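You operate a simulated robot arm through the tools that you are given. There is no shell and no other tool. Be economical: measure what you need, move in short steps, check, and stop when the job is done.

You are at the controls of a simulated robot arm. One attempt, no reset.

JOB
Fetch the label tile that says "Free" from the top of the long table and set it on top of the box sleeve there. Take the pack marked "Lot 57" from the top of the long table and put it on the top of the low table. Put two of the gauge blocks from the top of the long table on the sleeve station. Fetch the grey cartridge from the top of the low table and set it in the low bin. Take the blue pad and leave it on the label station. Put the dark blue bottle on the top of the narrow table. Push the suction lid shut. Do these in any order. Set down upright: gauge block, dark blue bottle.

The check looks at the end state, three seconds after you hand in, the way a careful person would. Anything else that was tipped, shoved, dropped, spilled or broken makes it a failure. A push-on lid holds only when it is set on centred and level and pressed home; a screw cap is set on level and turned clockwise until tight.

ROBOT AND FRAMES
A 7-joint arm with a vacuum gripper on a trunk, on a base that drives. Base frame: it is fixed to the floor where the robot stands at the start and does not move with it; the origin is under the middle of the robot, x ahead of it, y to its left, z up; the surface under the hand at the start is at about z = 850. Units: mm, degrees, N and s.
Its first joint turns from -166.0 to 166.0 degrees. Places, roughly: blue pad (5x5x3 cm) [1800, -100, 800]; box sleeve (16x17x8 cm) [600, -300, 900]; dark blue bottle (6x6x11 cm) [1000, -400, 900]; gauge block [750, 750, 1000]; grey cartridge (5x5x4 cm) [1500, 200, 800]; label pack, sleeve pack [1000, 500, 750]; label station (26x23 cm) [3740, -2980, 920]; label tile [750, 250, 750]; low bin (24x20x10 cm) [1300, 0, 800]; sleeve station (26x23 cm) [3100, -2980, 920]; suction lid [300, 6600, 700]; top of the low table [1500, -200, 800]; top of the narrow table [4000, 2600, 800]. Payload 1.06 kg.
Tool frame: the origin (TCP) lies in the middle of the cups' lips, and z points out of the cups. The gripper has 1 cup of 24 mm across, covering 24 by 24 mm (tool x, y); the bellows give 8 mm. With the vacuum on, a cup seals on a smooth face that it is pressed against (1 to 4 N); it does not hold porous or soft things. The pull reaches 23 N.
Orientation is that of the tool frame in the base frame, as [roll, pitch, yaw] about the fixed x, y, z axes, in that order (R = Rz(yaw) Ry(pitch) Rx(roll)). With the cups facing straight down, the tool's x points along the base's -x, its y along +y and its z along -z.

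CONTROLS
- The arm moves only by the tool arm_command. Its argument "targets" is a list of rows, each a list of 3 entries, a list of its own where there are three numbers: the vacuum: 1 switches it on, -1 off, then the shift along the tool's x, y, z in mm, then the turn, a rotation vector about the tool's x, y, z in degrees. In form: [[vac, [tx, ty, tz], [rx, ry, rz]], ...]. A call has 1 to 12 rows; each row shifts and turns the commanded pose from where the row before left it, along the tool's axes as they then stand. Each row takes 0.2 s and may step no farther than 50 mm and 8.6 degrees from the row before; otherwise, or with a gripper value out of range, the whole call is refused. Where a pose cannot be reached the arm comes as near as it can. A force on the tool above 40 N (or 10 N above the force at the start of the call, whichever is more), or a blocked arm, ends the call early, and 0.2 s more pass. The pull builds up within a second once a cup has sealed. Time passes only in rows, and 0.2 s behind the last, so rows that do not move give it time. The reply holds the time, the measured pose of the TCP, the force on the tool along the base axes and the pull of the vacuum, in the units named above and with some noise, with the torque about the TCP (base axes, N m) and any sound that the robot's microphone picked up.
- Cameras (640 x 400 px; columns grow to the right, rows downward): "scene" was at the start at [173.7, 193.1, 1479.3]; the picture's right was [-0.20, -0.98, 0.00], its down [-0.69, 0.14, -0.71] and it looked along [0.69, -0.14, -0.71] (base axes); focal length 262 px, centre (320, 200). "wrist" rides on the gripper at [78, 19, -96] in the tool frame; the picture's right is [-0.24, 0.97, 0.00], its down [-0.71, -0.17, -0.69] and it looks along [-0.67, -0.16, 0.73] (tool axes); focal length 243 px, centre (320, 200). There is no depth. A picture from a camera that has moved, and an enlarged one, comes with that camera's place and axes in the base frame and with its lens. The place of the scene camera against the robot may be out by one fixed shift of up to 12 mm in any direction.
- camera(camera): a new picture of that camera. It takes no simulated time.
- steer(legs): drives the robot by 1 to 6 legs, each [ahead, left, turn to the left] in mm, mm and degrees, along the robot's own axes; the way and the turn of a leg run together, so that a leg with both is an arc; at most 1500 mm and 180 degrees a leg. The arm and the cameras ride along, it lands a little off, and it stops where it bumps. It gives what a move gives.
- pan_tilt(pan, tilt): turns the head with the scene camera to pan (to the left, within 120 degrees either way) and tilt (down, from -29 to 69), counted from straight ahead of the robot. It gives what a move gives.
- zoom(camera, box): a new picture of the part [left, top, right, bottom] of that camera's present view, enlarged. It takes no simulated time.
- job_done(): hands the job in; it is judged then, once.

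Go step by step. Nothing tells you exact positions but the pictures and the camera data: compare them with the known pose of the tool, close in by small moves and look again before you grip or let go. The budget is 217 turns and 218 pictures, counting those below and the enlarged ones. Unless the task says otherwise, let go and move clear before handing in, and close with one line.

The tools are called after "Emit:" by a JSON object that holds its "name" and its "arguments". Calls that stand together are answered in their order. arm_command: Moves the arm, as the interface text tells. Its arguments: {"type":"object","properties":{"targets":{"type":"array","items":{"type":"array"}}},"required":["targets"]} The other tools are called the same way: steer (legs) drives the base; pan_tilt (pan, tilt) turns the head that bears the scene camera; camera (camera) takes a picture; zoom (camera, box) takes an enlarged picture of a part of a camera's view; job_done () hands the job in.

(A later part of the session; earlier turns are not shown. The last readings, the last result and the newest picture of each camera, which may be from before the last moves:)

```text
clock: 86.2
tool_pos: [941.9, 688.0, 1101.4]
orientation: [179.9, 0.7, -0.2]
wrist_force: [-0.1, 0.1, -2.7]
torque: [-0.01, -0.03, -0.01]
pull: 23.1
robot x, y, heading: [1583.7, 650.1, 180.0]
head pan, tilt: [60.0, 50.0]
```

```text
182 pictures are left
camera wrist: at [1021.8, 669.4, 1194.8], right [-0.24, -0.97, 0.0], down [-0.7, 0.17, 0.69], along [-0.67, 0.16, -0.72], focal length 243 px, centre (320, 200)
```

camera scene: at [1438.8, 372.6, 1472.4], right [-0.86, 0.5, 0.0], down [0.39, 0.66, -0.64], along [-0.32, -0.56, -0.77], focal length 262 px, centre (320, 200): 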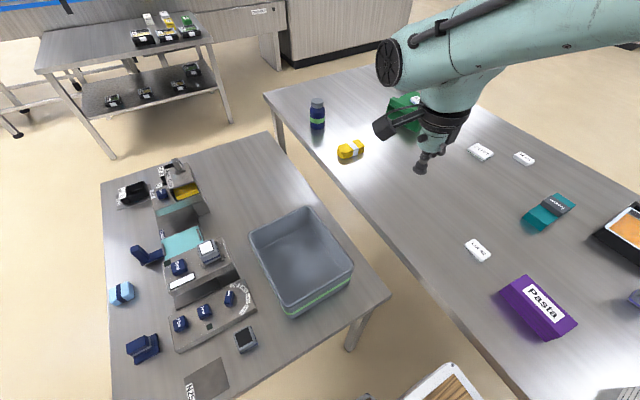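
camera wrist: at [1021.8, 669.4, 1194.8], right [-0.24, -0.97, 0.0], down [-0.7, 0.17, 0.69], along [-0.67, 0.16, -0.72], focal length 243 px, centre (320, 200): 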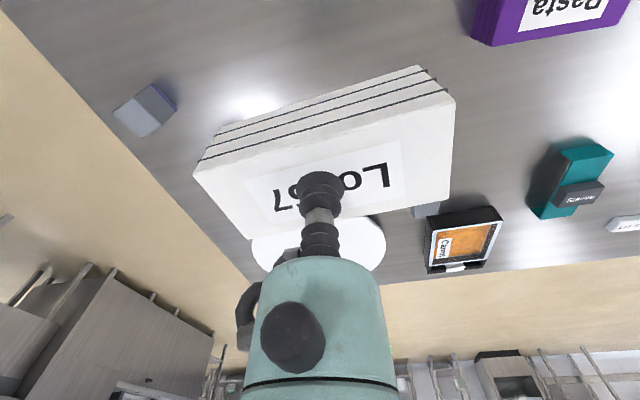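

Load about 0.3 kg, held well. I back away, turn to face the low table (heading -90) and park at about (1450, 640).

Emit:
{"name": "steer", "arguments": {"legs": [[-200, 0, 0], [0, -300, 0], [0, 0, 90], [0, -335, 0], [310, 0, 0]]}}

Emit:
{"name": "pan_tilt", "arguments": {"pan": 0, "tilt": 55}}

Emit:
{"name": "camera", "arguments": {"camera": "scene"}}

Emit:
{"name": "camera", "arguments": {"camera": "wrist"}}

```text
clock: 96.8
tool_pos: [1403.0, -6.1, 1099.1]
orientation: [-180.0, 0.6, 89.6]
wrist_force: [0.6, -0.4, -2.1]
torque: [0.01, 0.05, 0.01]
pull: 23.0
robot x, y, heading: [1442.5, 637.1, -90.5]
head pan, tilt: [60.0, 50.0]
```

```text
clock: 98.1
tool_pos: [1403.1, -5.7, 1100.1]
orientation: [-180.0, 0.6, 89.6]
wrist_force: [1.2, -0.4, -1.6]
torque: [0.0, 0.0, -0.01]
pull: 22.7
robot x, y, heading: [1441.9, 636.7, -90.4]
head pan, tilt: [0.0, 55.0]
```

```text
181 pictures are left
camera scene: at [1646.1, 462.6, 1465.8], right [-1.0, 0.01, 0.0], down [0.0, 0.82, -0.57], along [0.0, -0.57, -0.82], focal length 262 px, centre (320, 200)
```

scene: 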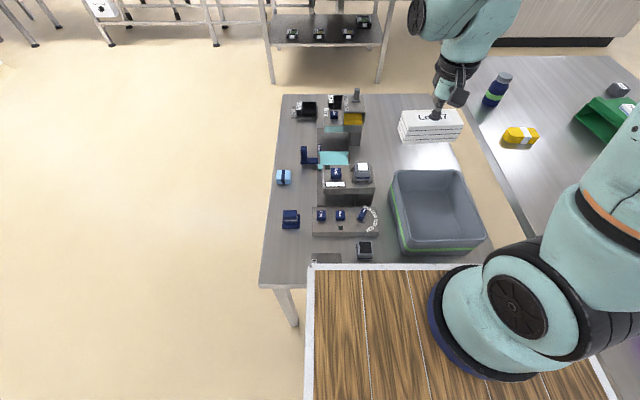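

```text
180 pictures are left
camera wrist: at [1423.7, 73.5, 1194.6], right [0.97, -0.24, 0.0], down [-0.18, -0.7, 0.69], along [-0.17, -0.67, -0.72], focal length 243 px, centre (320, 200)
```

wrist: 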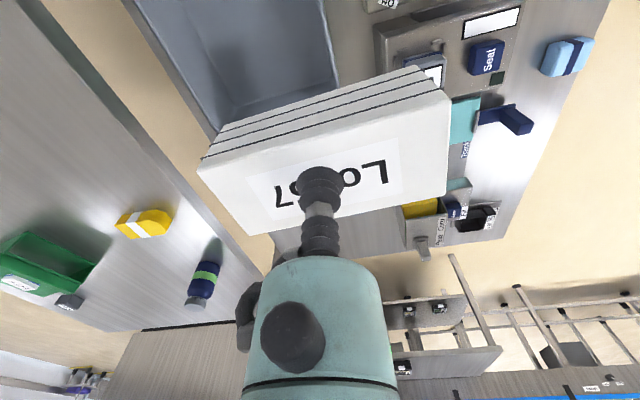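

Low table top is z≈728; there's a clear patch behind the bin around (1290,-240). I take the pack there and lower it to well above the surface.

Emit:
{"name": "arm_command", "arguments": {"targets": [[1, [-38, -19, 0], [0, 0, 0]], [1, [-38, -19, 0], [0, 0, 0]], [1, [-38, -19, 0], [0, 0, 0]], [1, [-38, -19, 0], [0, 0, 0]], [1, [-38, -19, 0], [0, 0, 0]], [1, [-42, -19, 0], [0, 0, 0]], [1, [0, 0, 45], [0, 0, 0]], [1, [0, 0, 45], [0, 0, 0]], [1, [0, 0, 45], [0, 0, 0]], [1, [0, 0, 45], [0, 0, 0]], [1, [0, 0, 45], [0, 0, 0]], [1, [0, 0, 0], [0, 0, 0]]]}}

Emit:
{"name": "camera", "arguments": {"camera": "wrist"}}

Emit:
{"name": "camera", "arguments": {"camera": "scene"}}

```text
clock: 100.7
tool_pos: [1287.7, -239.4, 877.3]
orientation: [179.9, 0.6, 89.5]
wrist_force: [-0.6, -0.3, -2.1]
torque: [0.03, 0.04, 0.05]
pull: 22.7
robot x, y, heading: [1440.9, 638.0, -90.4]
head pan, tilt: [0.0, 55.0]
```

```text
179 pictures are left
camera wrist: at [1308.0, -160.5, 971.2], right [0.97, -0.24, 0.0], down [-0.18, -0.7, 0.69], along [-0.17, -0.67, -0.72], focal length 243 px, centre (320, 200)
```

wrist: 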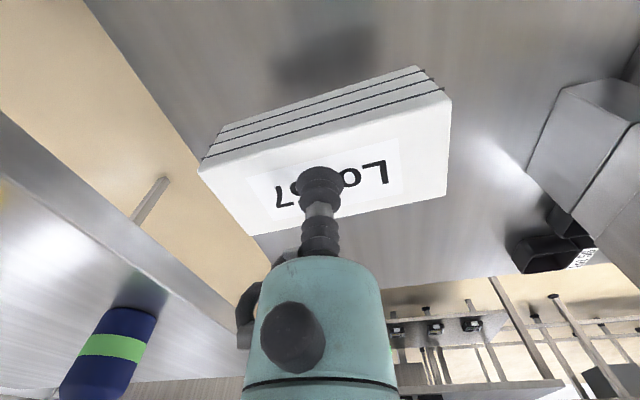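

```text
178 pictures are left
camera scene: at [1646.0, 462.6, 1465.8], right [-1.0, 0.01, 0.0], down [0.01, 0.82, -0.57], along [0.0, -0.57, -0.82], focal length 262 px, centre (320, 200)
```

scene: 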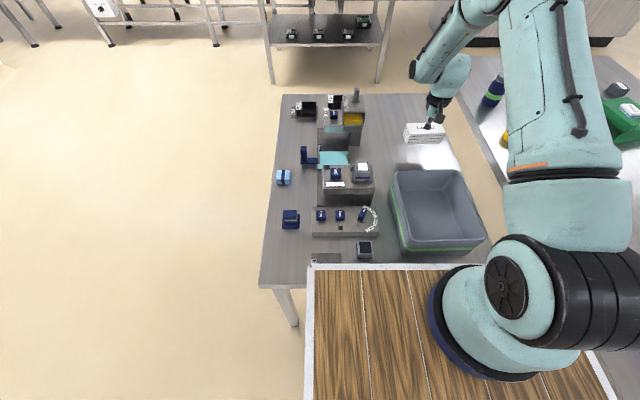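

The landing patch is clear and the table edge (x≈1137) is well away. I descend slowly to contact.

Emit:
{"name": "arm_command", "arguments": {"targets": [[1, [0, 0, 45], [0, 0, 0]], [1, [0, 0, 35], [0, 0, 0]], [1, [0, 0, 8], [0, 0, 0]], [1, [0, 0, 4], [0, 0, 0]], [1, [0, 0, 4], [0, 0, 0]], [1, [0, 0, 0], [0, 0, 0]]]}}

Emit:
{"name": "camera", "arguments": {"camera": "wrist"}}

```text
clock: 101.7
tool_pos: [1286.5, -243.2, 791.3]
orientation: [-179.9, 1.0, 89.7]
wrist_force: [-0.4, 1.0, 15.7]
torque: [-0.02, 0.0, -0.04]
pull: 22.8
robot x, y, heading: [1441.5, 633.1, -90.4]
head pan, tilt: [0.0, 55.0]
stopped in row 4: the force on the tool passed its limit at 47 N (the readings are from after the stop); the commanded pose is now the measured one
```

```text
177 pictures are left
camera wrist: at [1308.2, -163.2, 885.0], right [0.97, -0.24, 0.0], down [-0.17, -0.69, 0.7], along [-0.17, -0.68, -0.72], focal length 243 px, centre (320, 200)
```

wrist: 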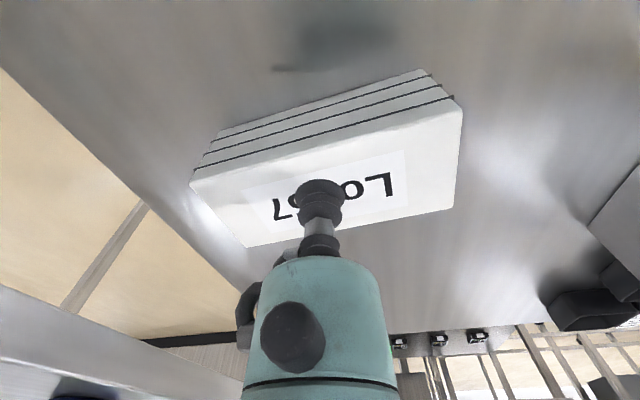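

It touched down earlier than estimated (low table top is ≈750). I ease up, release, and withdraw.

Emit:
{"name": "arm_command", "arguments": {"targets": [[1, [0, 0, -3], [0, 0, 0]], [-1, [0, 0, 0], [0, 0, 0]], [-1, [0, 0, 0], [0, 0, 0]], [-1, [0, 0, 0], [0, 0, 0]], [-1, [0, 0, -4], [0, 0, 0]], [-1, [0, 0, -20], [0, 0, 0]], [-1, [0, 0, -40], [0, 0, 0]], [-1, [0, 0, -45], [0, 0, 0]], [-1, [0, 0, -45], [0, 0, 0]], [-1, [0, 0, 0], [0, 0, 0]]]}}

Emit:
{"name": "camera", "arguments": {"camera": "wrist"}}

```text
clock: 103.9
tool_pos: [1287.6, -240.1, 945.7]
orientation: [180.0, 0.8, 89.7]
wrist_force: [-0.1, -0.4, 0.1]
torque: [0.01, 0.0, 0.0]
pull: 0.0
robot x, y, heading: [1447.9, 634.8, -90.4]
head pan, tilt: [0.0, 55.0]
```

```text
176 pictures are left
camera wrist: at [1308.9, -159.9, 1040.2], right [0.97, -0.24, 0.0], down [-0.18, -0.7, 0.7], along [-0.17, -0.68, -0.72], focal length 243 px, centre (320, 200)
```

wrist: 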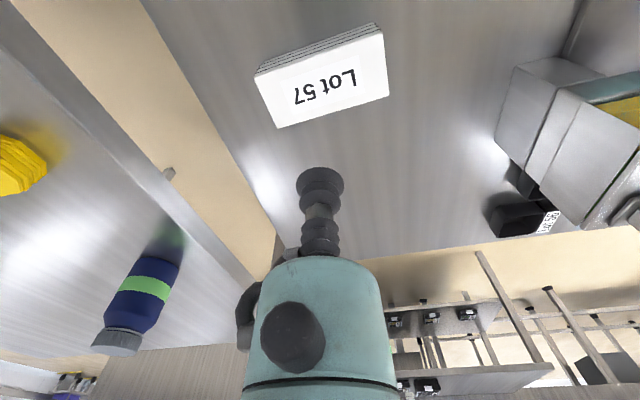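

The pack lies on the low table. Now to the cartridge near (1523,155).

Emit:
{"name": "arm_command", "arguments": {"targets": [[-1, [40, 23.5, -10], [0, 0, 0]], [-1, [40, 23.5, -10], [0, 0, 0]], [-1, [40, 23.5, 0], [0, 0, 0]], [-1, [40, 23.5, 0], [0, 0, 0]], [-1, [40, 23.5, 0], [0, 0, 0]], [-1, [40, 23.5, 0], [0, 0, 0]], [-1, [40, 23.5, 0], [0, 0, 0]], [-1, [40, 23.5, 0], [0, 0, 0]], [-1, [40, 23.5, 0], [0, 0, 0]], [-1, [35, 23.5, 0], [0, 0, 0]], [-1, [0, 0, 0], [0, 0, 0]]]}}

Emit:
{"name": "camera", "arguments": {"camera": "wrist"}}

```text
clock: 106.3
tool_pos: [1525.7, 153.4, 960.8]
orientation: [-180.0, 0.8, 89.7]
wrist_force: [0.1, -0.6, -0.5]
torque: [0.0, 0.01, -0.01]
pull: 0.0
robot x, y, heading: [1440.9, 637.1, -90.5]
head pan, tilt: [0.0, 55.0]
```

```text
175 pictures are left
camera wrist: at [1546.5, 233.9, 1054.3], right [0.97, -0.24, 0.0], down [-0.18, -0.7, 0.7], along [-0.17, -0.68, -0.72], focal length 243 px, centre (320, 200)
```

wrist: 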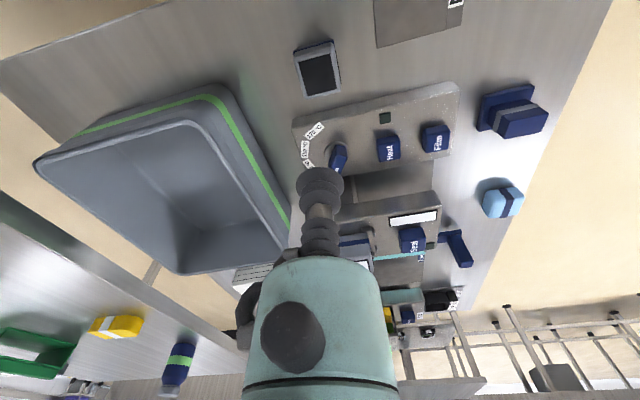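

The cartridge is at about (1526,163); I check its top surface before gripping.

Emit:
{"name": "zoom", "arguments": {"camera": "wrist", "box": [270, 30, 366, 90]}}

Emit:
{"name": "zoom", "arguments": {"camera": "scene", "box": [330, 225, 402, 270]}}

```text
6.67 times, centred on (318, 60) of wrist
camera zoom: at [1546.5, 233.9, 1054.3], right [0.97, -0.24, 0.0], down [-0.18, -0.7, 0.7], along [-0.17, -0.68, -0.72], focal length 1618 px, centre (333, 1133)
```

zoom: 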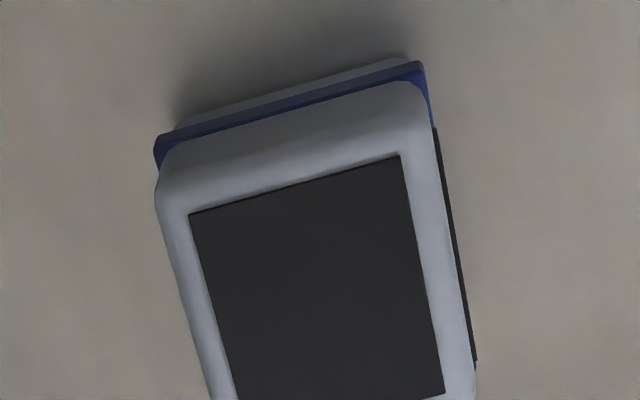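

```text
8.89 times, centred on (366, 248) of scene
camera zoom: at [1646.0, 462.6, 1465.8], right [-1.0, 0.01, 0.0], down [0.01, 0.82, -0.57], along [0.0, -0.57, -0.82], focal length 2332 px, centre (-89, -222)
```

zoom: 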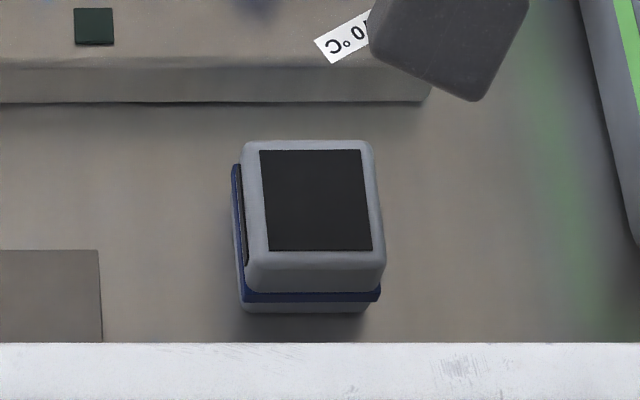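

The top has a dark inlay; I'll try it. The hand is close to my own deck edge, so I first back the base 110 mm and advance the hand the same amount.

Emit:
{"name": "steer", "arguments": {"legs": [[-110, 0, 0]]}}

Emit:
{"name": "arm_command", "arguments": {"targets": [[-1, [-35, 0, 0], [0, 0, 0]], [-1, [-35, 0, 0], [0, 0, 0]], [-1, [-30, 0, 0], [0, 0, 0]], [-1, [0, 0, 45], [0, 0, 0]], [-1, [0, 0, 45], [0, 0, 0]], [-1, [0, 0, 30], [0, 0, 0]], [-1, [0, 0, 0], [0, 0, 0]]]}}

Emit:
{"name": "camera", "arguments": {"camera": "wrist"}}

```text
clock: 107.5
tool_pos: [1524.7, 264.4, 959.6]
orientation: [180.0, 0.9, 89.6]
wrist_force: [1.3, 0.1, -0.2]
torque: [0.01, -0.04, -0.02]
pull: 0.1
robot x, y, heading: [1448.1, 748.8, -90.4]
head pan, tilt: [0.0, 55.0]
```

```text
clock: 109.1
tool_pos: [1525.3, 161.8, 841.8]
orientation: [180.0, 0.8, 89.7]
wrist_force: [0.2, 0.0, -0.3]
torque: [0.01, 0.02, -0.02]
pull: 0.1
robot x, y, heading: [1442.2, 747.0, -90.4]
head pan, tilt: [0.0, 55.0]
```

```text
172 pictures are left
camera wrist: at [1546.7, 242.1, 935.1], right [0.97, -0.24, 0.0], down [-0.18, -0.7, 0.7], along [-0.17, -0.68, -0.72], focal length 243 px, centre (320, 200)
```

wrist: 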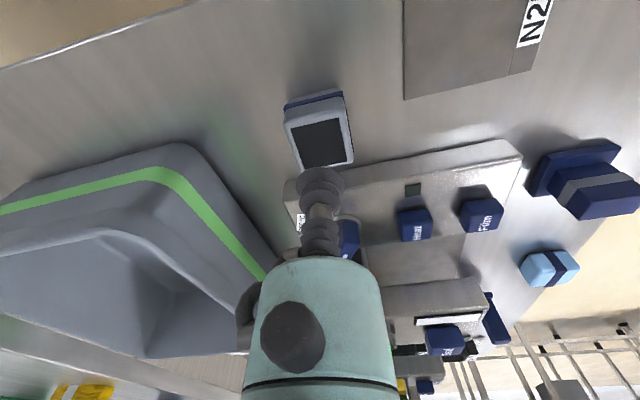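

Centre at (1526,156). Correct and descend with vacuum on.

Emit:
{"name": "arm_command", "arguments": {"targets": [[1, [-6, 0, 35], [0, 0, 0]], [1, [0, 0, 8], [0, 0, 0]], [1, [0, 0, 4], [0, 0, 0]], [1, [0, 0, 3], [0, 0, 0]], [1, [0, 0, 2], [0, 0, 0]], [1, [0, 0, 0], [0, 0, 0]]]}}

Emit:
{"name": "camera", "arguments": {"camera": "wrist"}}

```text
clock: 110.5
tool_pos: [1525.3, 155.2, 789.4]
orientation: [-180.0, 0.8, 89.8]
wrist_force: [2.5, -2.2, 7.1]
torque: [0.11, -0.04, -0.07]
pull: 22.8
robot x, y, heading: [1443.3, 749.2, -90.4]
head pan, tilt: [0.0, 55.0]
```

```text
171 pictures are left
camera wrist: at [1546.6, 235.3, 883.8], right [0.97, -0.24, 0.0], down [-0.18, -0.7, 0.7], along [-0.17, -0.68, -0.72], focal length 243 px, centre (320, 200)
```

wrist: 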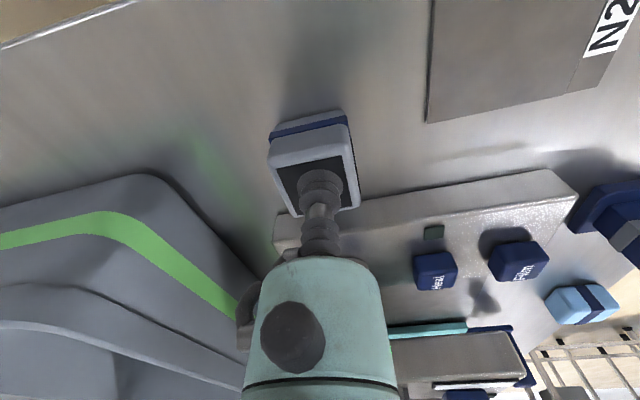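

Sealed well. Lift and carry over the bin centre (~1318, 45).

Emit:
{"name": "arm_command", "arguments": {"targets": [[1, [0, 0, -10], [0, 0, 0]], [1, [0, 0, -20], [0, 0, 0]], [1, [0, 0, -40], [0, 0, 0]], [1, [0, 0, -45], [0, 0, 0]], [1, [0, 0, -45], [0, 0, 0]], [1, [-22, -41, 0], [0, 0, 0]], [1, [-22, -41, 0], [0, 0, 0]], [1, [-22, -41, 0], [0, 0, 0]], [1, [-22, -41, 0], [0, 0, 0]], [1, [-22, -41, 0], [0, 0, 0]], [1, [0, 0, 0], [0, 0, 0]]]}}

Emit:
{"name": "camera", "arguments": {"camera": "wrist"}}

Emit:
{"name": "camera", "arguments": {"camera": "scene"}}

```text
clock: 112.9
tool_pos: [1318.8, 49.4, 951.6]
orientation: [180.0, 0.9, 89.8]
wrist_force: [0.2, 0.3, -1.0]
torque: [0.0, 0.01, 0.01]
pull: 22.9
robot x, y, heading: [1445.7, 749.4, -90.4]
head pan, tilt: [0.0, 55.0]
```

```text
170 pictures are left
camera wrist: at [1340.7, 128.7, 1045.8], right [0.97, -0.24, 0.0], down [-0.18, -0.7, 0.7], along [-0.17, -0.68, -0.72], focal length 243 px, centre (320, 200)
```

wrist: 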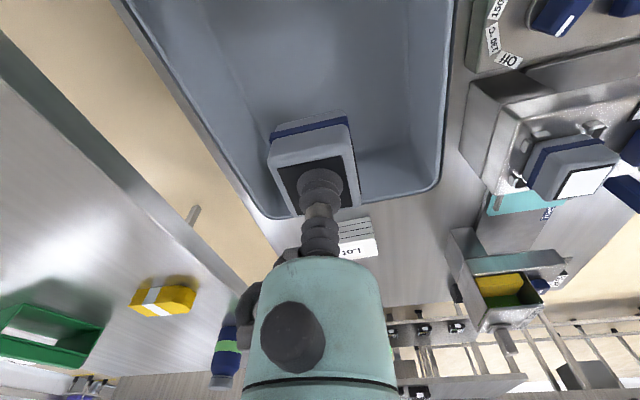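

```text
169 pictures are left
camera scene: at [1646.7, 573.2, 1465.8], right [-1.0, 0.01, 0.0], down [0.01, 0.82, -0.57], along [0.0, -0.57, -0.82], focal length 262 px, centre (320, 200)
```

scene: 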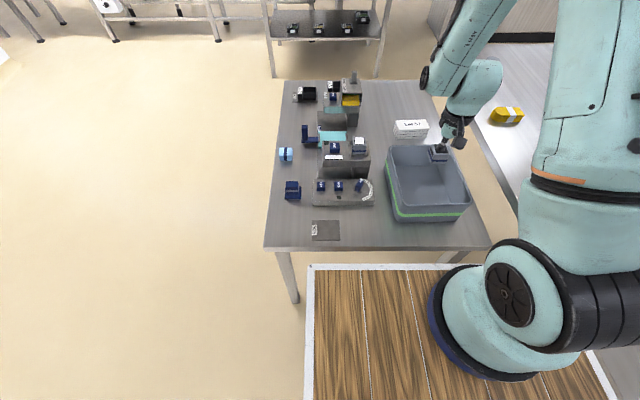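

The cartridge is over the bin's middle. I lower it inside with small steps near the floor.

Emit:
{"name": "arm_command", "arguments": {"targets": [[1, [0, 0, 45], [0, 0, 0]], [1, [0, 0, 45], [0, 0, 0]], [1, [0, 0, 35], [0, 0, 0]], [1, [0, 0, 10], [0, 0, 0]], [1, [0, 0, 5], [0, 0, 0]], [1, [0, 0, 4], [0, 0, 0]], [1, [0, 0, 3], [0, 0, 0]], [1, [0, 0, 0], [0, 0, 0]]]}}

```text
clock: 114.7
tool_pos: [1319.6, 46.7, 804.2]
orientation: [-179.9, 0.7, 89.6]
wrist_force: [-0.4, 0.4, -1.1]
torque: [0.02, -0.02, 0.0]
pull: 23.1
robot x, y, heading: [1440.9, 748.7, -90.4]
head pan, tilt: [0.0, 55.0]
```

No contact yet; I continue down in 3 mm steps.

Emit:
{"name": "arm_command", "arguments": {"targets": [[1, [0, 0, 3], [0, 0, 0]], [1, [0, 0, 3], [0, 0, 0]], [1, [0, 0, 2], [0, 0, 0]], [1, [0, 0, 0], [0, 0, 0]]]}}

Emit:
{"name": "camera", "arguments": {"camera": "wrist"}}

```text
clock: 115.7
tool_pos: [1320.1, 46.9, 795.2]
orientation: [180.0, 0.9, 89.8]
wrist_force: [-0.4, 0.1, -1.5]
torque: [0.04, 0.03, -0.02]
pull: 22.8
robot x, y, heading: [1444.2, 746.9, -90.4]
head pan, tilt: [0.0, 55.0]
```

```text
168 pictures are left
camera wrist: at [1341.0, 126.7, 890.5], right [0.97, -0.24, 0.0], down [-0.18, -0.7, 0.7], along [-0.17, -0.68, -0.72], focal length 243 px, centre (320, 200)
```

wrist: 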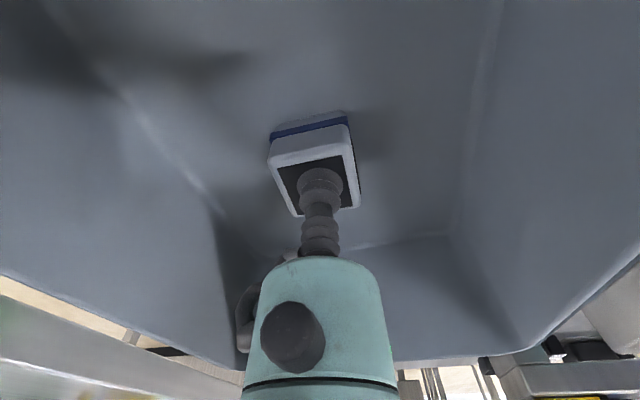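

Nearly there; two or three more millimetres, then release.

Emit:
{"name": "arm_command", "arguments": {"targets": [[1, [0, 0, 2], [0, 0, 0]], [1, [0, 0, 2], [0, 0, 0]], [1, [0, 0, 1], [0, 0, 0]], [1, [0, 0, 0], [0, 0, 0]]]}}

```text
clock: 116.7
tool_pos: [1318.8, 46.3, 792.5]
orientation: [-179.9, 0.9, 89.7]
wrist_force: [0.9, -4.2, 11.8]
torque: [0.09, 0.0, -0.03]
pull: 22.7
robot x, y, heading: [1442.8, 743.7, -90.4]
head pan, tilt: [0.0, 55.0]
```

Contact at 12 N. Ease 1 mm, release, and withdraw.

Emit:
{"name": "arm_command", "arguments": {"targets": [[1, [0, 0, -1], [0, 0, 0]], [-1, [0, 0, 0], [0, 0, 0]], [-1, [0, 0, 0], [0, 0, 0]], [-1, [0, 0, 0], [0, 0, 0]], [-1, [0, 0, -3], [0, 0, 0]], [-1, [0, 0, -20], [0, 0, 0]], [-1, [0, 0, -40], [0, 0, 0]], [-1, [0, 0, -45], [0, 0, 0]], [-1, [0, 0, -45], [0, 0, 0]], [-1, [0, 0, 0], [0, 0, 0]]]}}

Emit:
{"name": "camera", "arguments": {"camera": "wrist"}}

```text
clock: 118.9
tool_pos: [1320.2, 50.7, 945.9]
orientation: [180.0, 0.8, 89.7]
wrist_force: [0.5, -0.2, 0.3]
torque: [0.0, 0.0, -0.02]
pull: 0.0
robot x, y, heading: [1445.2, 748.0, -90.3]
head pan, tilt: [0.0, 55.0]
```

```text
167 pictures are left
camera wrist: at [1341.0, 129.9, 1039.1], right [0.97, -0.24, 0.0], down [-0.17, -0.7, 0.7], along [-0.17, -0.68, -0.72], focal length 243 px, centre (320, 200)
```

wrist: 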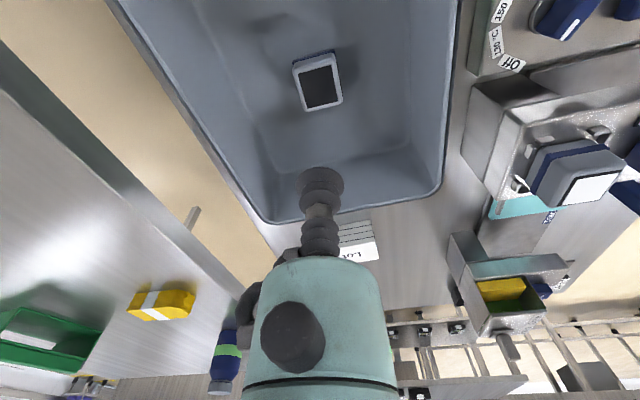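

Cartridge is in the bin. I raise the hand and shift the base so the light-blue pad (~1770,-112) is in front.

Emit:
{"name": "arm_command", "arguments": {"targets": [[-1, [0, 0, -45], [0, 0, 0]], [-1, [0, 0, -45], [0, 0, 0]], [-1, [0, 0, -30], [0, 0, 0]]]}}

Emit:
{"name": "steer", "arguments": {"legs": [[80, 270, 0.3]]}}

Emit:
{"name": "arm_command", "arguments": {"targets": [[-1, [0, 45, 0], [0, 0, 0]], [-1, [0, 45, 0], [0, 0, 0]], [-1, [0, 45, 0], [0, 0, 0]], [-1, [0, 45, 0], [0, 0, 0]], [-1, [0, 0, 0], [0, 0, 0]]]}}

Emit:
{"name": "camera", "arguments": {"camera": "wrist"}}

```text
clock: 119.7
tool_pos: [1319.7, 49.9, 1065.4]
orientation: [-180.0, 0.8, 89.6]
wrist_force: [-0.5, -0.8, 0.7]
torque: [0.04, 0.02, 0.01]
pull: 0.1
robot x, y, heading: [1443.3, 746.8, -90.2]
head pan, tilt: [0.0, 55.0]
```

```text
clock: 121.6
tool_pos: [1595.4, -31.4, 1065.5]
orientation: [-180.0, 0.8, 90.2]
wrist_force: [0.2, -0.3, 0.5]
torque: [0.0, 0.0, 0.01]
pull: 0.1
robot x, y, heading: [1714.4, 670.4, -89.8]
head pan, tilt: [0.0, 55.0]
```

```text
clock: 122.8
tool_pos: [1777.4, -30.3, 1065.3]
orientation: [180.0, 0.8, 90.2]
wrist_force: [0.5, 0.2, 0.8]
torque: [0.0, 0.04, -0.01]
pull: 0.0
robot x, y, heading: [1713.4, 664.8, -89.8]
head pan, tilt: [0.0, 55.0]
```

```text
166 pictures are left
camera wrist: at [1797.6, 50.1, 1160.3], right [0.97, -0.23, 0.0], down [-0.17, -0.7, 0.7], along [-0.16, -0.68, -0.72], focal length 243 px, centre (320, 200)
```

wrist: 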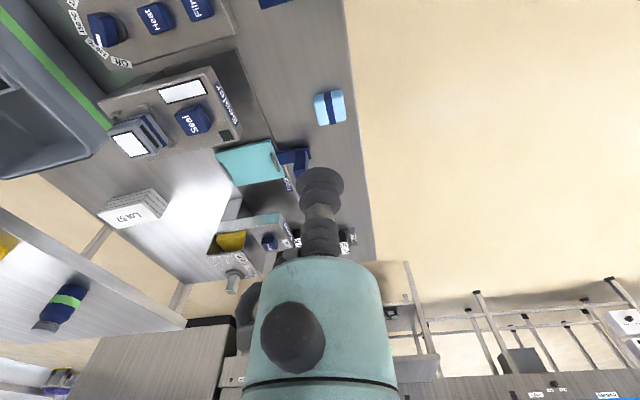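

The pad is at (1777,-110). I move over it and lower to about 70 mm above the top.

Emit:
{"name": "arm_command", "arguments": {"targets": [[-1, [-40, 0, 20], [0, 0, 0]], [-1, [-39, 0, 20], [0, 0, 0]], [-1, [0, 0, 45], [0, 0, 0]], [-1, [0, 0, 45], [0, 0, 0]], [-1, [0, 0, 45], [0, 0, 0]], [-1, [0, 0, 40], [0, 0, 0]], [-1, [0, 0, 0], [0, 0, 0]]]}}

Emit:
{"name": "camera", "arguments": {"camera": "wrist"}}

```text
clock: 124.4
tool_pos: [1776.0, -113.9, 852.2]
orientation: [180.0, 0.9, 90.3]
wrist_force: [0.3, 1.1, 0.9]
torque: [0.01, 0.01, 0.02]
pull: 0.0
robot x, y, heading: [1714.7, 665.6, -89.8]
head pan, tilt: [0.0, 55.0]
```

```text
165 pictures are left
camera wrist: at [1797.3, -32.8, 945.5], right [0.97, -0.23, 0.0], down [-0.17, -0.7, 0.7], along [-0.16, -0.68, -0.72], focal length 243 px, centre (320, 200)
```

wrist: 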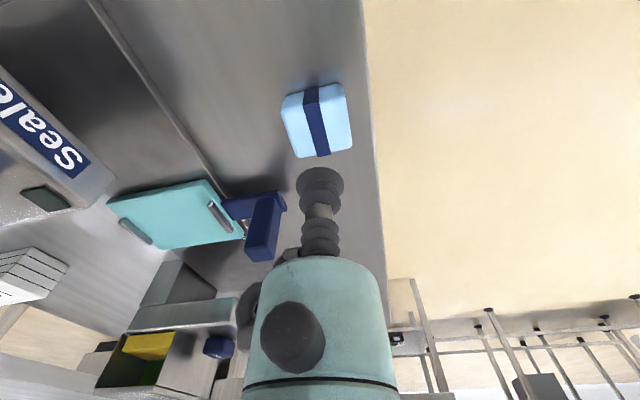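

Aligned. Descend with vacuum on.

Emit:
{"name": "arm_command", "arguments": {"targets": [[1, [0, 0, 45], [0, 0, 0]], [1, [0, 0, 15], [0, 0, 0]], [1, [0, 0, 6], [0, 0, 0]], [1, [0, 0, 4], [0, 0, 0]], [1, [0, 0, 3], [0, 0, 0]], [1, [0, 0, 0], [0, 0, 0]], [1, [0, 0, 0], [0, 0, 0]]]}}

Emit:
{"name": "camera", "arguments": {"camera": "wrist"}}

```text
clock: 126.0
tool_pos: [1778.1, -113.4, 779.0]
orientation: [180.0, 0.9, 90.3]
wrist_force: [-0.3, -1.7, 6.9]
torque: [0.04, 0.0, 0.05]
pull: 22.4
robot x, y, heading: [1712.2, 669.2, -89.8]
head pan, tilt: [0.0, 55.0]
```

```text
164 pictures are left
camera wrist: at [1797.2, -33.5, 873.0], right [0.97, -0.23, 0.0], down [-0.17, -0.7, 0.7], along [-0.16, -0.68, -0.72], focal length 243 px, centre (320, 200)
```

wrist: 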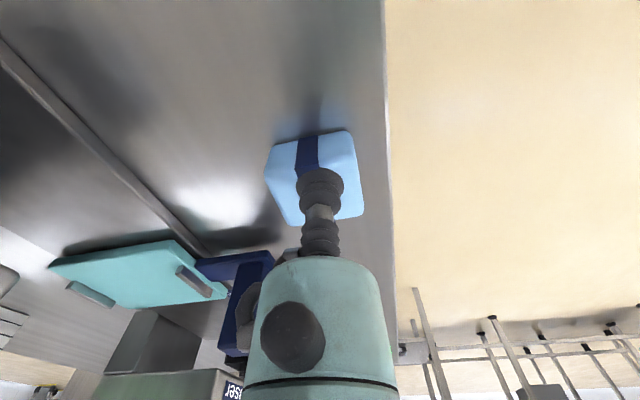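

Sealed. I lift the pad high, back off slightly and look toward the stations at (3100..3740, -2980).

Emit:
{"name": "arm_command", "arguments": {"targets": [[1, [0, 0, -10], [0, 0, 0]], [1, [0, 0, -20], [0, 0, 0]], [1, [0, 0, -40], [0, 0, 0]], [1, [0, 0, -45], [0, 0, 0]], [1, [0, 0, -45], [0, 0, 0]], [1, [0, 0, -45], [0, 0, 0]], [1, [0, 0, -45], [0, 0, 0]], [1, [20, 0, -45], [0, 0, 0]], [1, [40, 0, -20], [0, 0, 0]], [1, [40, 0, 0], [0, 0, 0]]]}}

Emit:
{"name": "steer", "arguments": {"legs": [[-100, 0, 0], [0, 1000, 0]]}}

Emit:
{"name": "pan_tilt", "arguments": {"pan": 10, "tilt": 15}}

Emit:
{"name": "camera", "arguments": {"camera": "scene"}}

```text
clock: 128.2
tool_pos: [1777.2, -9.5, 1093.6]
orientation: [180.0, 0.8, 90.2]
wrist_force: [0.0, 0.4, -0.6]
torque: [0.03, 0.01, -0.01]
pull: 22.9
robot x, y, heading: [1715.9, 667.3, -89.8]
head pan, tilt: [0.0, 55.0]
```

```text
clock: 134.1
tool_pos: [2761.6, 89.8, 1092.4]
orientation: [-179.9, 0.7, 89.8]
wrist_force: [0.0, 0.1, -0.4]
torque: [0.02, 0.0, 0.01]
pull: 22.6
robot x, y, heading: [2703.0, 760.1, -90.5]
head pan, tilt: [0.0, 55.0]
```

```text
clock: 135.2
tool_pos: [2762.2, 88.3, 1093.5]
orientation: [-179.9, 0.8, 89.9]
wrist_force: [-0.1, 0.1, -0.1]
torque: [0.02, 0.0, 0.01]
pull: 23.0
robot x, y, heading: [2707.0, 769.1, -90.2]
head pan, tilt: [10.0, 15.0]
```

```text
163 pictures are left
camera scene: at [2922.4, 571.6, 1526.0], right [-0.99, -0.17, 0.0], down [-0.04, 0.26, -0.97], along [0.16, -0.95, -0.26], focal length 262 px, centre (320, 200)
```

scene: 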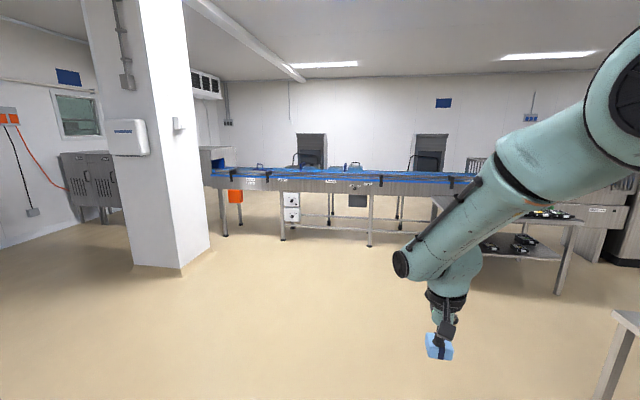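

The conveyor line is ahead with labels on its front; I enlarge it to find the stations.

Emit:
{"name": "zoom", "arguments": {"camera": "scene", "box": [205, 130, 405, 255]}}

Emit:
{"name": "zoom", "arguments": {"camera": "scene", "box": [230, 150, 390, 200]}}

```text
3.20 times, centred on (305, 192) of scene
camera zoom: at [2922.4, 571.6, 1526.0], right [-0.99, -0.17, 0.0], down [-0.04, 0.26, -0.97], along [0.16, -0.95, -0.26], focal length 840 px, centre (368, 224)
```

zoom: 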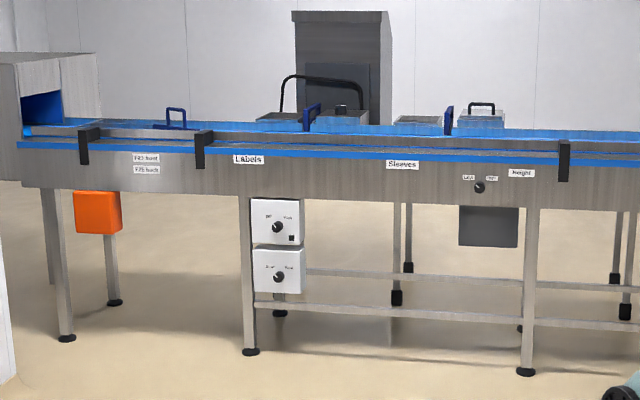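

```text
4.00 times, centred on (310, 175) of scene
camera zoom: at [2922.4, 571.6, 1526.0], right [-0.99, -0.17, 0.0], down [-0.04, 0.26, -0.97], along [0.16, -0.95, -0.26], focal length 1050 px, centre (360, 300)
```

zoom: 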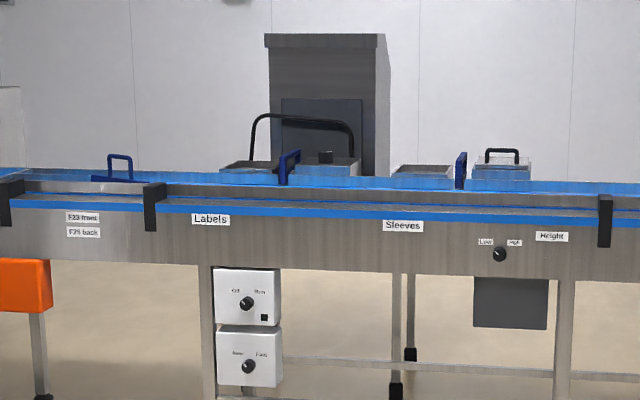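

The "Labels" and "Sleeves" placards mark the stations. I drive to stand before the label station at about (3740, -2150) and look down.

Emit:
{"name": "steer", "arguments": {"legs": [[0, 1035, 0.3], [1450, 0, 0], [1465, 0, 0]]}}

Emit:
{"name": "pan_tilt", "arguments": {"pan": 0, "tilt": 40}}

Emit:
{"name": "camera", "arguments": {"camera": "scene"}}

Emit:
{"name": "camera", "arguments": {"camera": "wrist"}}

```text
clock: 154.2
tool_pos: [3809.6, -2819.5, 1092.6]
orientation: [-180.0, 0.8, 89.8]
wrist_force: [0.3, 0.2, -1.4]
torque: [0.02, 0.0, -0.03]
pull: 23.0
robot x, y, heading: [3748.1, -2146.1, -90.2]
head pan, tilt: [10.0, 15.0]
```

```text
clock: 155.0
tool_pos: [3810.5, -2819.5, 1093.6]
orientation: [-180.0, 0.9, 89.8]
wrist_force: [0.9, -0.2, -0.3]
torque: [0.0, 0.0, 0.0]
pull: 22.8
robot x, y, heading: [3752.1, -2139.7, -90.2]
head pan, tilt: [0.0, 40.0]
```

```text
160 pictures are left
camera scene: at [3953.4, -2329.4, 1486.6], right [-1.0, 0.0, 0.0], down [0.0, 0.64, -0.77], along [0.0, -0.77, -0.64], focal length 262 px, centre (320, 200)
```

scene: 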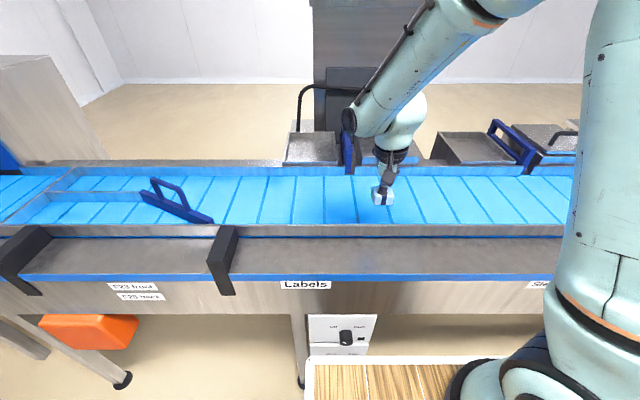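

```text
159 pictures are left
camera wrist: at [3830.3, -2739.8, 1187.1], right [0.97, -0.24, 0.0], down [-0.17, -0.7, 0.7], along [-0.16, -0.68, -0.72], focal length 243 px, centre (320, 200)
```

wrist: 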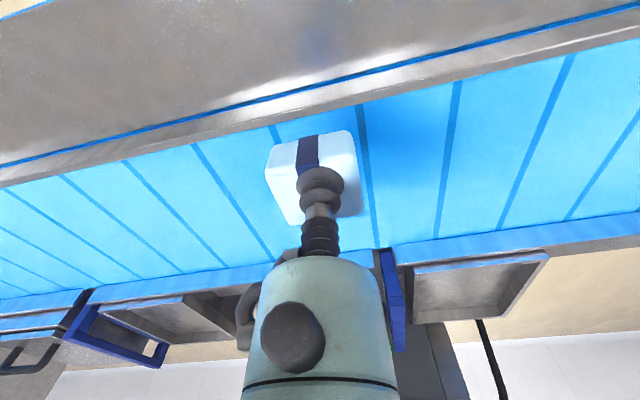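

The belt slice 3610–3870 in x after the blue gate matches the label station, belt surface ≈920 with y centre ≈ -2985. I move the pad over (3740, -2985) and lower.

Emit:
{"name": "arm_command", "arguments": {"targets": [[1, [-41, -17.5, 0], [0, 0, 0]], [1, [-41, -17.5, 0], [0, 0, 0]], [1, [-41, -17.5, 0], [0, 0, 0]], [1, [-42, -17.5, 0], [0, 0, 0]], [1, [0, 0, 40], [0, 0, 0]], [1, [0, 0, 40], [0, 0, 0]], [1, [0, 0, 20], [0, 0, 0]], [1, [0, 0, 0], [0, 0, 0]]]}}

Emit:
{"name": "camera", "arguments": {"camera": "wrist"}}

Emit:
{"name": "camera", "arguments": {"camera": "scene"}}

```text
clock: 156.8
tool_pos: [3739.6, -2986.1, 995.6]
orientation: [-180.0, 0.9, 89.9]
wrist_force: [0.3, 0.0, 0.6]
torque: [-0.01, -0.03, 0.01]
pull: 22.3
robot x, y, heading: [3748.5, -2141.7, -90.0]
head pan, tilt: [0.0, 40.0]
```

```text
158 pictures are left
camera wrist: at [3760.0, -2906.2, 1089.3], right [0.97, -0.24, 0.0], down [-0.17, -0.7, 0.7], along [-0.16, -0.68, -0.72], focal length 243 px, centre (320, 200)
```

wrist: 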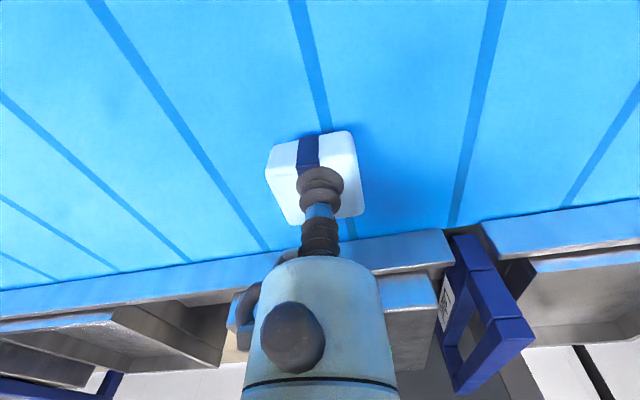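

```text
157 pictures are left
camera scene: at [3953.4, -2329.3, 1486.5], right [-1.0, 0.0, 0.0], down [0.0, 0.64, -0.77], along [0.0, -0.77, -0.64], focal length 262 px, centre (320, 200)
```

scene: 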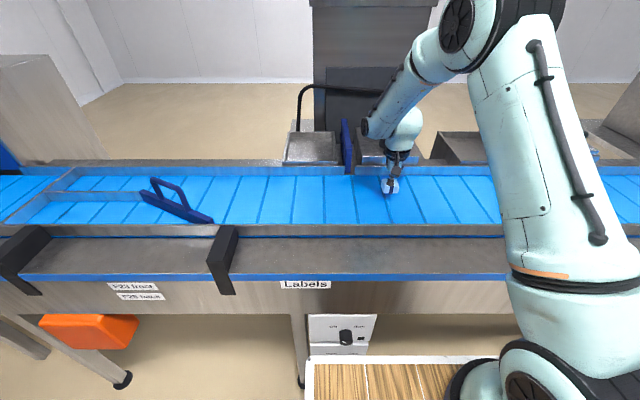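

Before setting down I check the small placard on the gate beside this zone.

Emit:
{"name": "zoom", "arguments": {"camera": "wrist", "box": [400, 220, 560, 320]}}

Emit:
{"name": "zoom", "arguments": {"camera": "scene", "box": [260, 100, 460, 225]}}

```text
4.00 times, centred on (480, 270) of wrist
camera zoom: at [3760.0, -2906.2, 1089.3], right [0.97, -0.24, 0.0], down [-0.17, -0.7, 0.7], along [-0.16, -0.68, -0.72], focal length 970 px, centre (-320, -80)
```

zoom: 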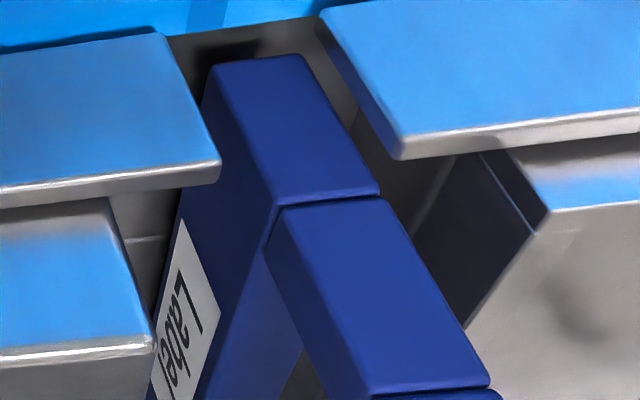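

```text
3.20 times, centred on (360, 162) of scene
camera zoom: at [3953.4, -2329.3, 1486.5], right [-1.0, 0.0, 0.0], down [0.0, 0.64, -0.77], along [0.0, -0.77, -0.64], focal length 840 px, centre (192, 320)
```

zoom: 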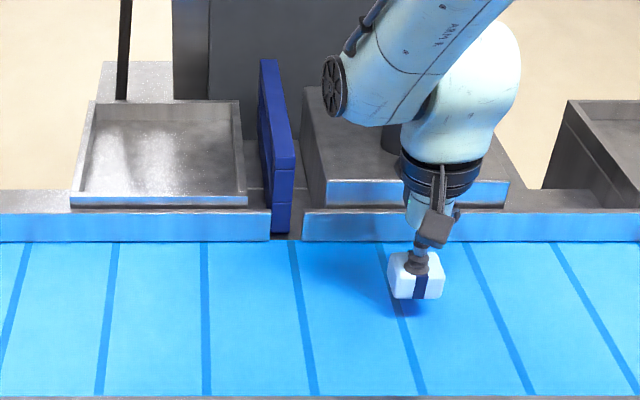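

The gate plate reads "Label" facing this zone, so (3740,-2985) is right. I lower to contact.

Emit:
{"name": "arm_command", "arguments": {"targets": [[1, [0, 0, 28], [0, 0, 0]], [1, [0, 0, 6], [0, 0, 0]], [1, [0, 0, 4], [0, 0, 0]], [1, [0, 0, 3], [0, 0, 0]], [1, [0, 0, 0], [0, 0, 0]]]}}

```text
clock: 158.0
tool_pos: [3739.2, -2987.4, 956.2]
orientation: [-179.9, 1.1, 89.9]
wrist_force: [1.0, -3.1, 16.7]
torque: [0.09, 0.04, 0.0]
pull: 22.5
robot x, y, heading: [3752.4, -2142.7, -90.2]
head pan, tilt: [0.0, 40.0]
```

Contact at 17 N. Ease up, release, withdraw and look.

Emit:
{"name": "arm_command", "arguments": {"targets": [[1, [0, 0, -2], [0, 0, 0]], [-1, [0, 0, 0], [0, 0, 0]], [-1, [0, 0, 0], [0, 0, 0]], [-1, [0, 0, 0], [0, 0, 0]], [-1, [0, 0, -3], [0, 0, 0]], [-1, [0, 0, -20], [0, 0, 0]], [-1, [20, 0, -40], [0, 0, 0]], [-1, [20, 0, -45], [0, 0, 0]], [-1, [20, 0, -45], [0, 0, 0]], [-1, [0, 0, 0], [0, 0, 0]]]}}

Emit:
{"name": "camera", "arguments": {"camera": "wrist"}}

```text
clock: 160.2
tool_pos: [3739.5, -2924.1, 1107.8]
orientation: [-180.0, 0.8, 89.9]
wrist_force: [0.0, -0.2, -0.7]
torque: [0.0, 0.0, -0.04]
pull: 0.2
robot x, y, heading: [3749.9, -2141.4, -90.0]
head pan, tilt: [0.0, 40.0]
```

```text
154 pictures are left
camera wrist: at [3760.4, -2844.4, 1201.5], right [0.97, -0.24, 0.0], down [-0.17, -0.7, 0.7], along [-0.16, -0.68, -0.72], focal length 243 px, centre (320, 200)
```

wrist: 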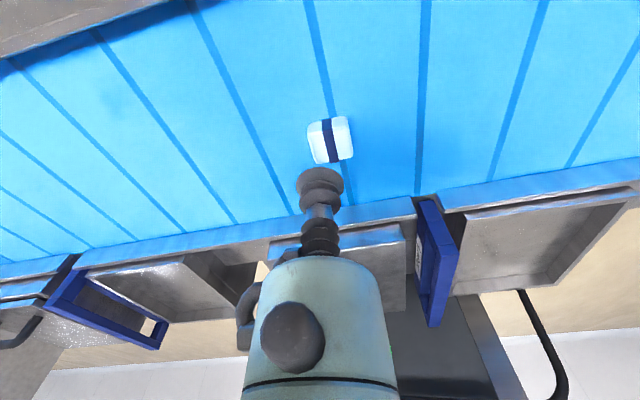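

Pad is on the label station. Now back to the far side of the long table for the gauge blocks.

Emit:
{"name": "steer", "arguments": {"legs": [[-1500, 0, 0], [-1500, 0, 0], [0, 0, -89.9], [1450, 0, 0], [700, 0, 0]]}}

Emit:
{"name": "pan_tilt", "arguments": {"pan": 0, "tilt": 50}}

Emit:
{"name": "camera", "arguments": {"camera": "scene"}}

Emit:
{"name": "camera", "arguments": {"camera": "wrist"}}

```text
clock: 188.7
tool_pos: [851.7, 931.7, 1107.7]
orientation: [180.0, 0.9, -1.6]
wrist_force: [0.0, 0.2, -0.8]
torque: [0.0, -0.01, 0.0]
pull: 0.2
robot x, y, heading: [1636.4, 898.5, 178.5]
head pan, tilt: [0.0, 40.0]
```

```text
clock: 189.4
tool_pos: [852.2, 931.2, 1108.3]
orientation: [180.0, 0.8, -1.5]
wrist_force: [-0.1, 0.2, 0.0]
torque: [-0.01, 0.01, 0.0]
pull: 0.0
robot x, y, heading: [1631.1, 899.5, 178.4]
head pan, tilt: [0.0, 50.0]
```

```text
153 pictures are left
camera scene: at [1443.6, 695.4, 1472.4], right [0.03, 1.0, 0.0], down [0.77, -0.02, -0.64], along [-0.64, 0.02, -0.77], focal length 262 px, centre (320, 200)
```

scene: 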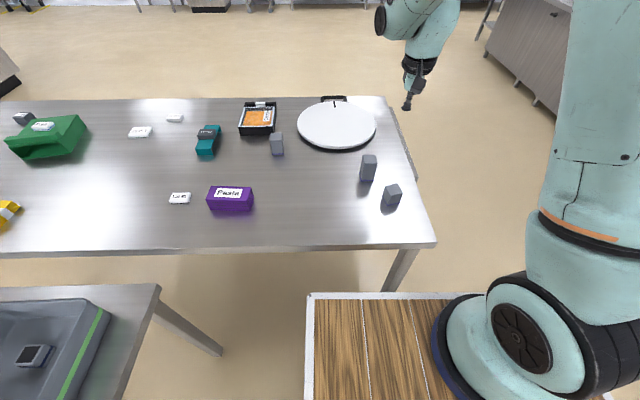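

```text
152 pictures are left
camera wrist: at [932.6, 910.5, 1201.4], right [-0.26, -0.96, 0.0], down [-0.69, 0.19, 0.7], along [-0.67, 0.18, -0.72], focal length 243 px, centre (320, 200)
```

wrist: 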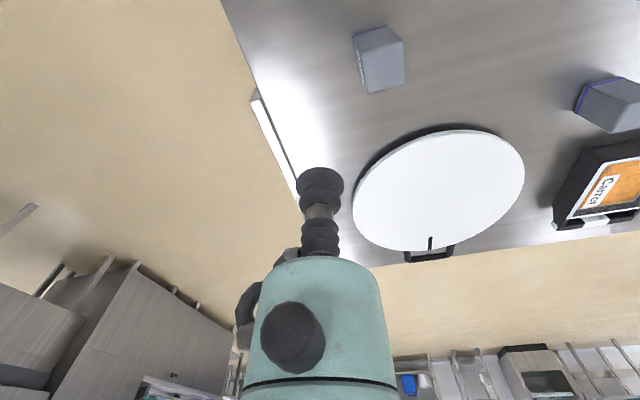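

Gauge blocks stand at about (930,930) and (842,866). I go over the first one.

Emit:
{"name": "arm_command", "arguments": {"targets": [[-1, [45, 0, 20], [0, 0, 0]], [-1, [45, 0, 20], [0, 0, 0]], [-1, [0, 0, 30], [0, 0, 0]], [-1, [0, 0, 30], [0, 0, 0]], [-1, [0, 0, 0], [0, 0, 0]]]}}

Emit:
{"name": "camera", "arguments": {"camera": "wrist"}}

```text
clock: 190.7
tool_pos: [940.6, 928.0, 1005.1]
orientation: [180.0, 0.9, -1.6]
wrist_force: [0.8, -0.5, 0.0]
torque: [-0.02, 0.02, 0.01]
pull: 0.1
robot x, y, heading: [1634.5, 902.3, 178.3]
head pan, tilt: [0.0, 50.0]
```

```text
151 pictures are left
camera wrist: at [1021.7, 907.8, 1098.8], right [-0.26, -0.96, 0.0], down [-0.69, 0.19, 0.7], along [-0.67, 0.18, -0.72], focal length 243 px, centre (320, 200)
```

wrist: 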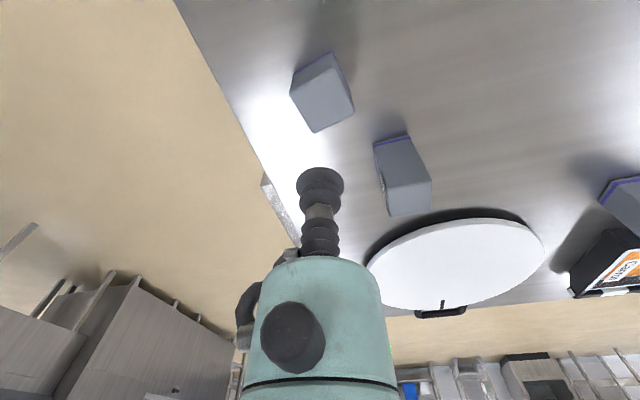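

I enlarge the two blocks to find their top faces.

Emit:
{"name": "zoom", "arguments": {"camera": "wrist", "box": [270, 30, 450, 142]}}

Emit:
{"name": "zoom", "arguments": {"camera": "scene", "box": [330, 140, 430, 220]}}

```text
3.56 times, centred on (360, 86) of wrist
camera zoom: at [1021.7, 907.8, 1098.8], right [-0.26, -0.96, 0.0], down [-0.69, 0.19, 0.7], along [-0.67, 0.18, -0.72], focal length 863 px, centre (178, 605)
```

zoom: 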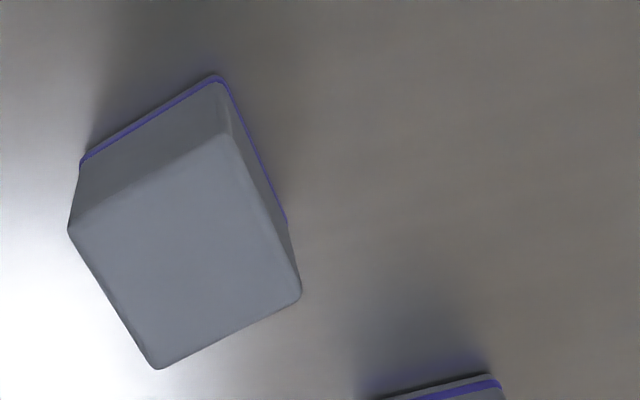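

```text
5.00 times, centred on (380, 180) of scene
camera zoom: at [1443.7, 695.4, 1472.4], right [0.03, 1.0, 0.0], down [0.77, -0.02, -0.64], along [-0.64, 0.02, -0.77], focal length 1312 px, centre (20, 300)
```

zoom: 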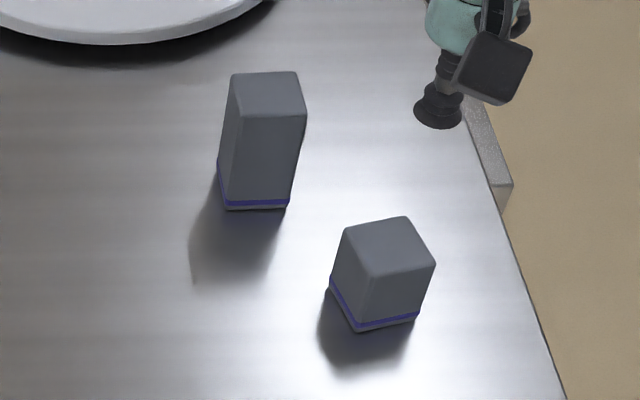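

Block A's top centre is about (944, 926). I close in.

Emit:
{"name": "arm_command", "arguments": {"targets": [[-1, [4, 1.5, 30], [0, 0, 0]], [-1, [0, 0, 35], [0, 0, 0]], [-1, [0, 0, 0], [0, 0, 0]]]}}

Emit:
{"name": "camera", "arguments": {"camera": "wrist"}}

```text
clock: 191.4
tool_pos: [944.1, 927.8, 939.8]
orientation: [-179.9, 0.8, -1.7]
wrist_force: [0.3, 0.5, -0.4]
torque: [0.01, -0.01, 0.03]
pull: 0.0
robot x, y, heading: [1636.4, 897.6, 178.4]
head pan, tilt: [0.0, 50.0]
```

```text
148 pictures are left
camera wrist: at [1024.3, 906.6, 1034.3], right [-0.26, -0.96, 0.0], down [-0.69, 0.19, 0.7], along [-0.67, 0.18, -0.72], focal length 243 px, centre (320, 200)
```

wrist: 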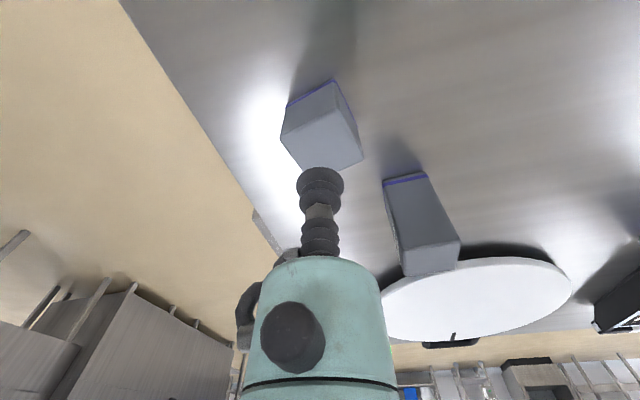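

Aligned at (945,927). Descend with vacuum.

Emit:
{"name": "arm_command", "arguments": {"targets": [[1, [1, 1, 25], [0, 0, 0]], [1, [0, 0, 8], [0, 0, 0]], [1, [0, 0, 5], [0, 0, 0]], [1, [0, 0, 4], [0, 0, 0]], [1, [0, 0, 0], [0, 0, 0]]]}}

Emit:
{"name": "camera", "arguments": {"camera": "wrist"}}

```text
clock: 192.7
tool_pos: [944.1, 927.5, 898.2]
orientation: [179.9, 0.9, -1.6]
wrist_force: [-2.5, 3.4, 13.3]
torque: [0.02, -0.09, 0.0]
pull: 22.9
robot x, y, heading: [1633.2, 899.9, 178.3]
head pan, tilt: [0.0, 50.0]
```

```text
147 pictures are left
camera wrist: at [1024.3, 905.6, 992.6], right [-0.26, -0.96, 0.0], down [-0.69, 0.19, 0.7], along [-0.67, 0.18, -0.72], focal length 243 px, centre (320, 200)
```

wrist: 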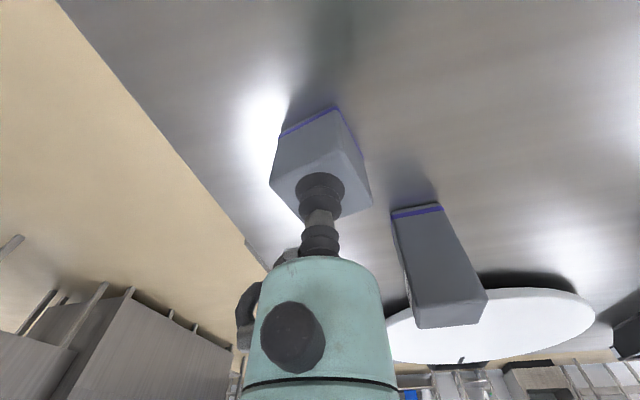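

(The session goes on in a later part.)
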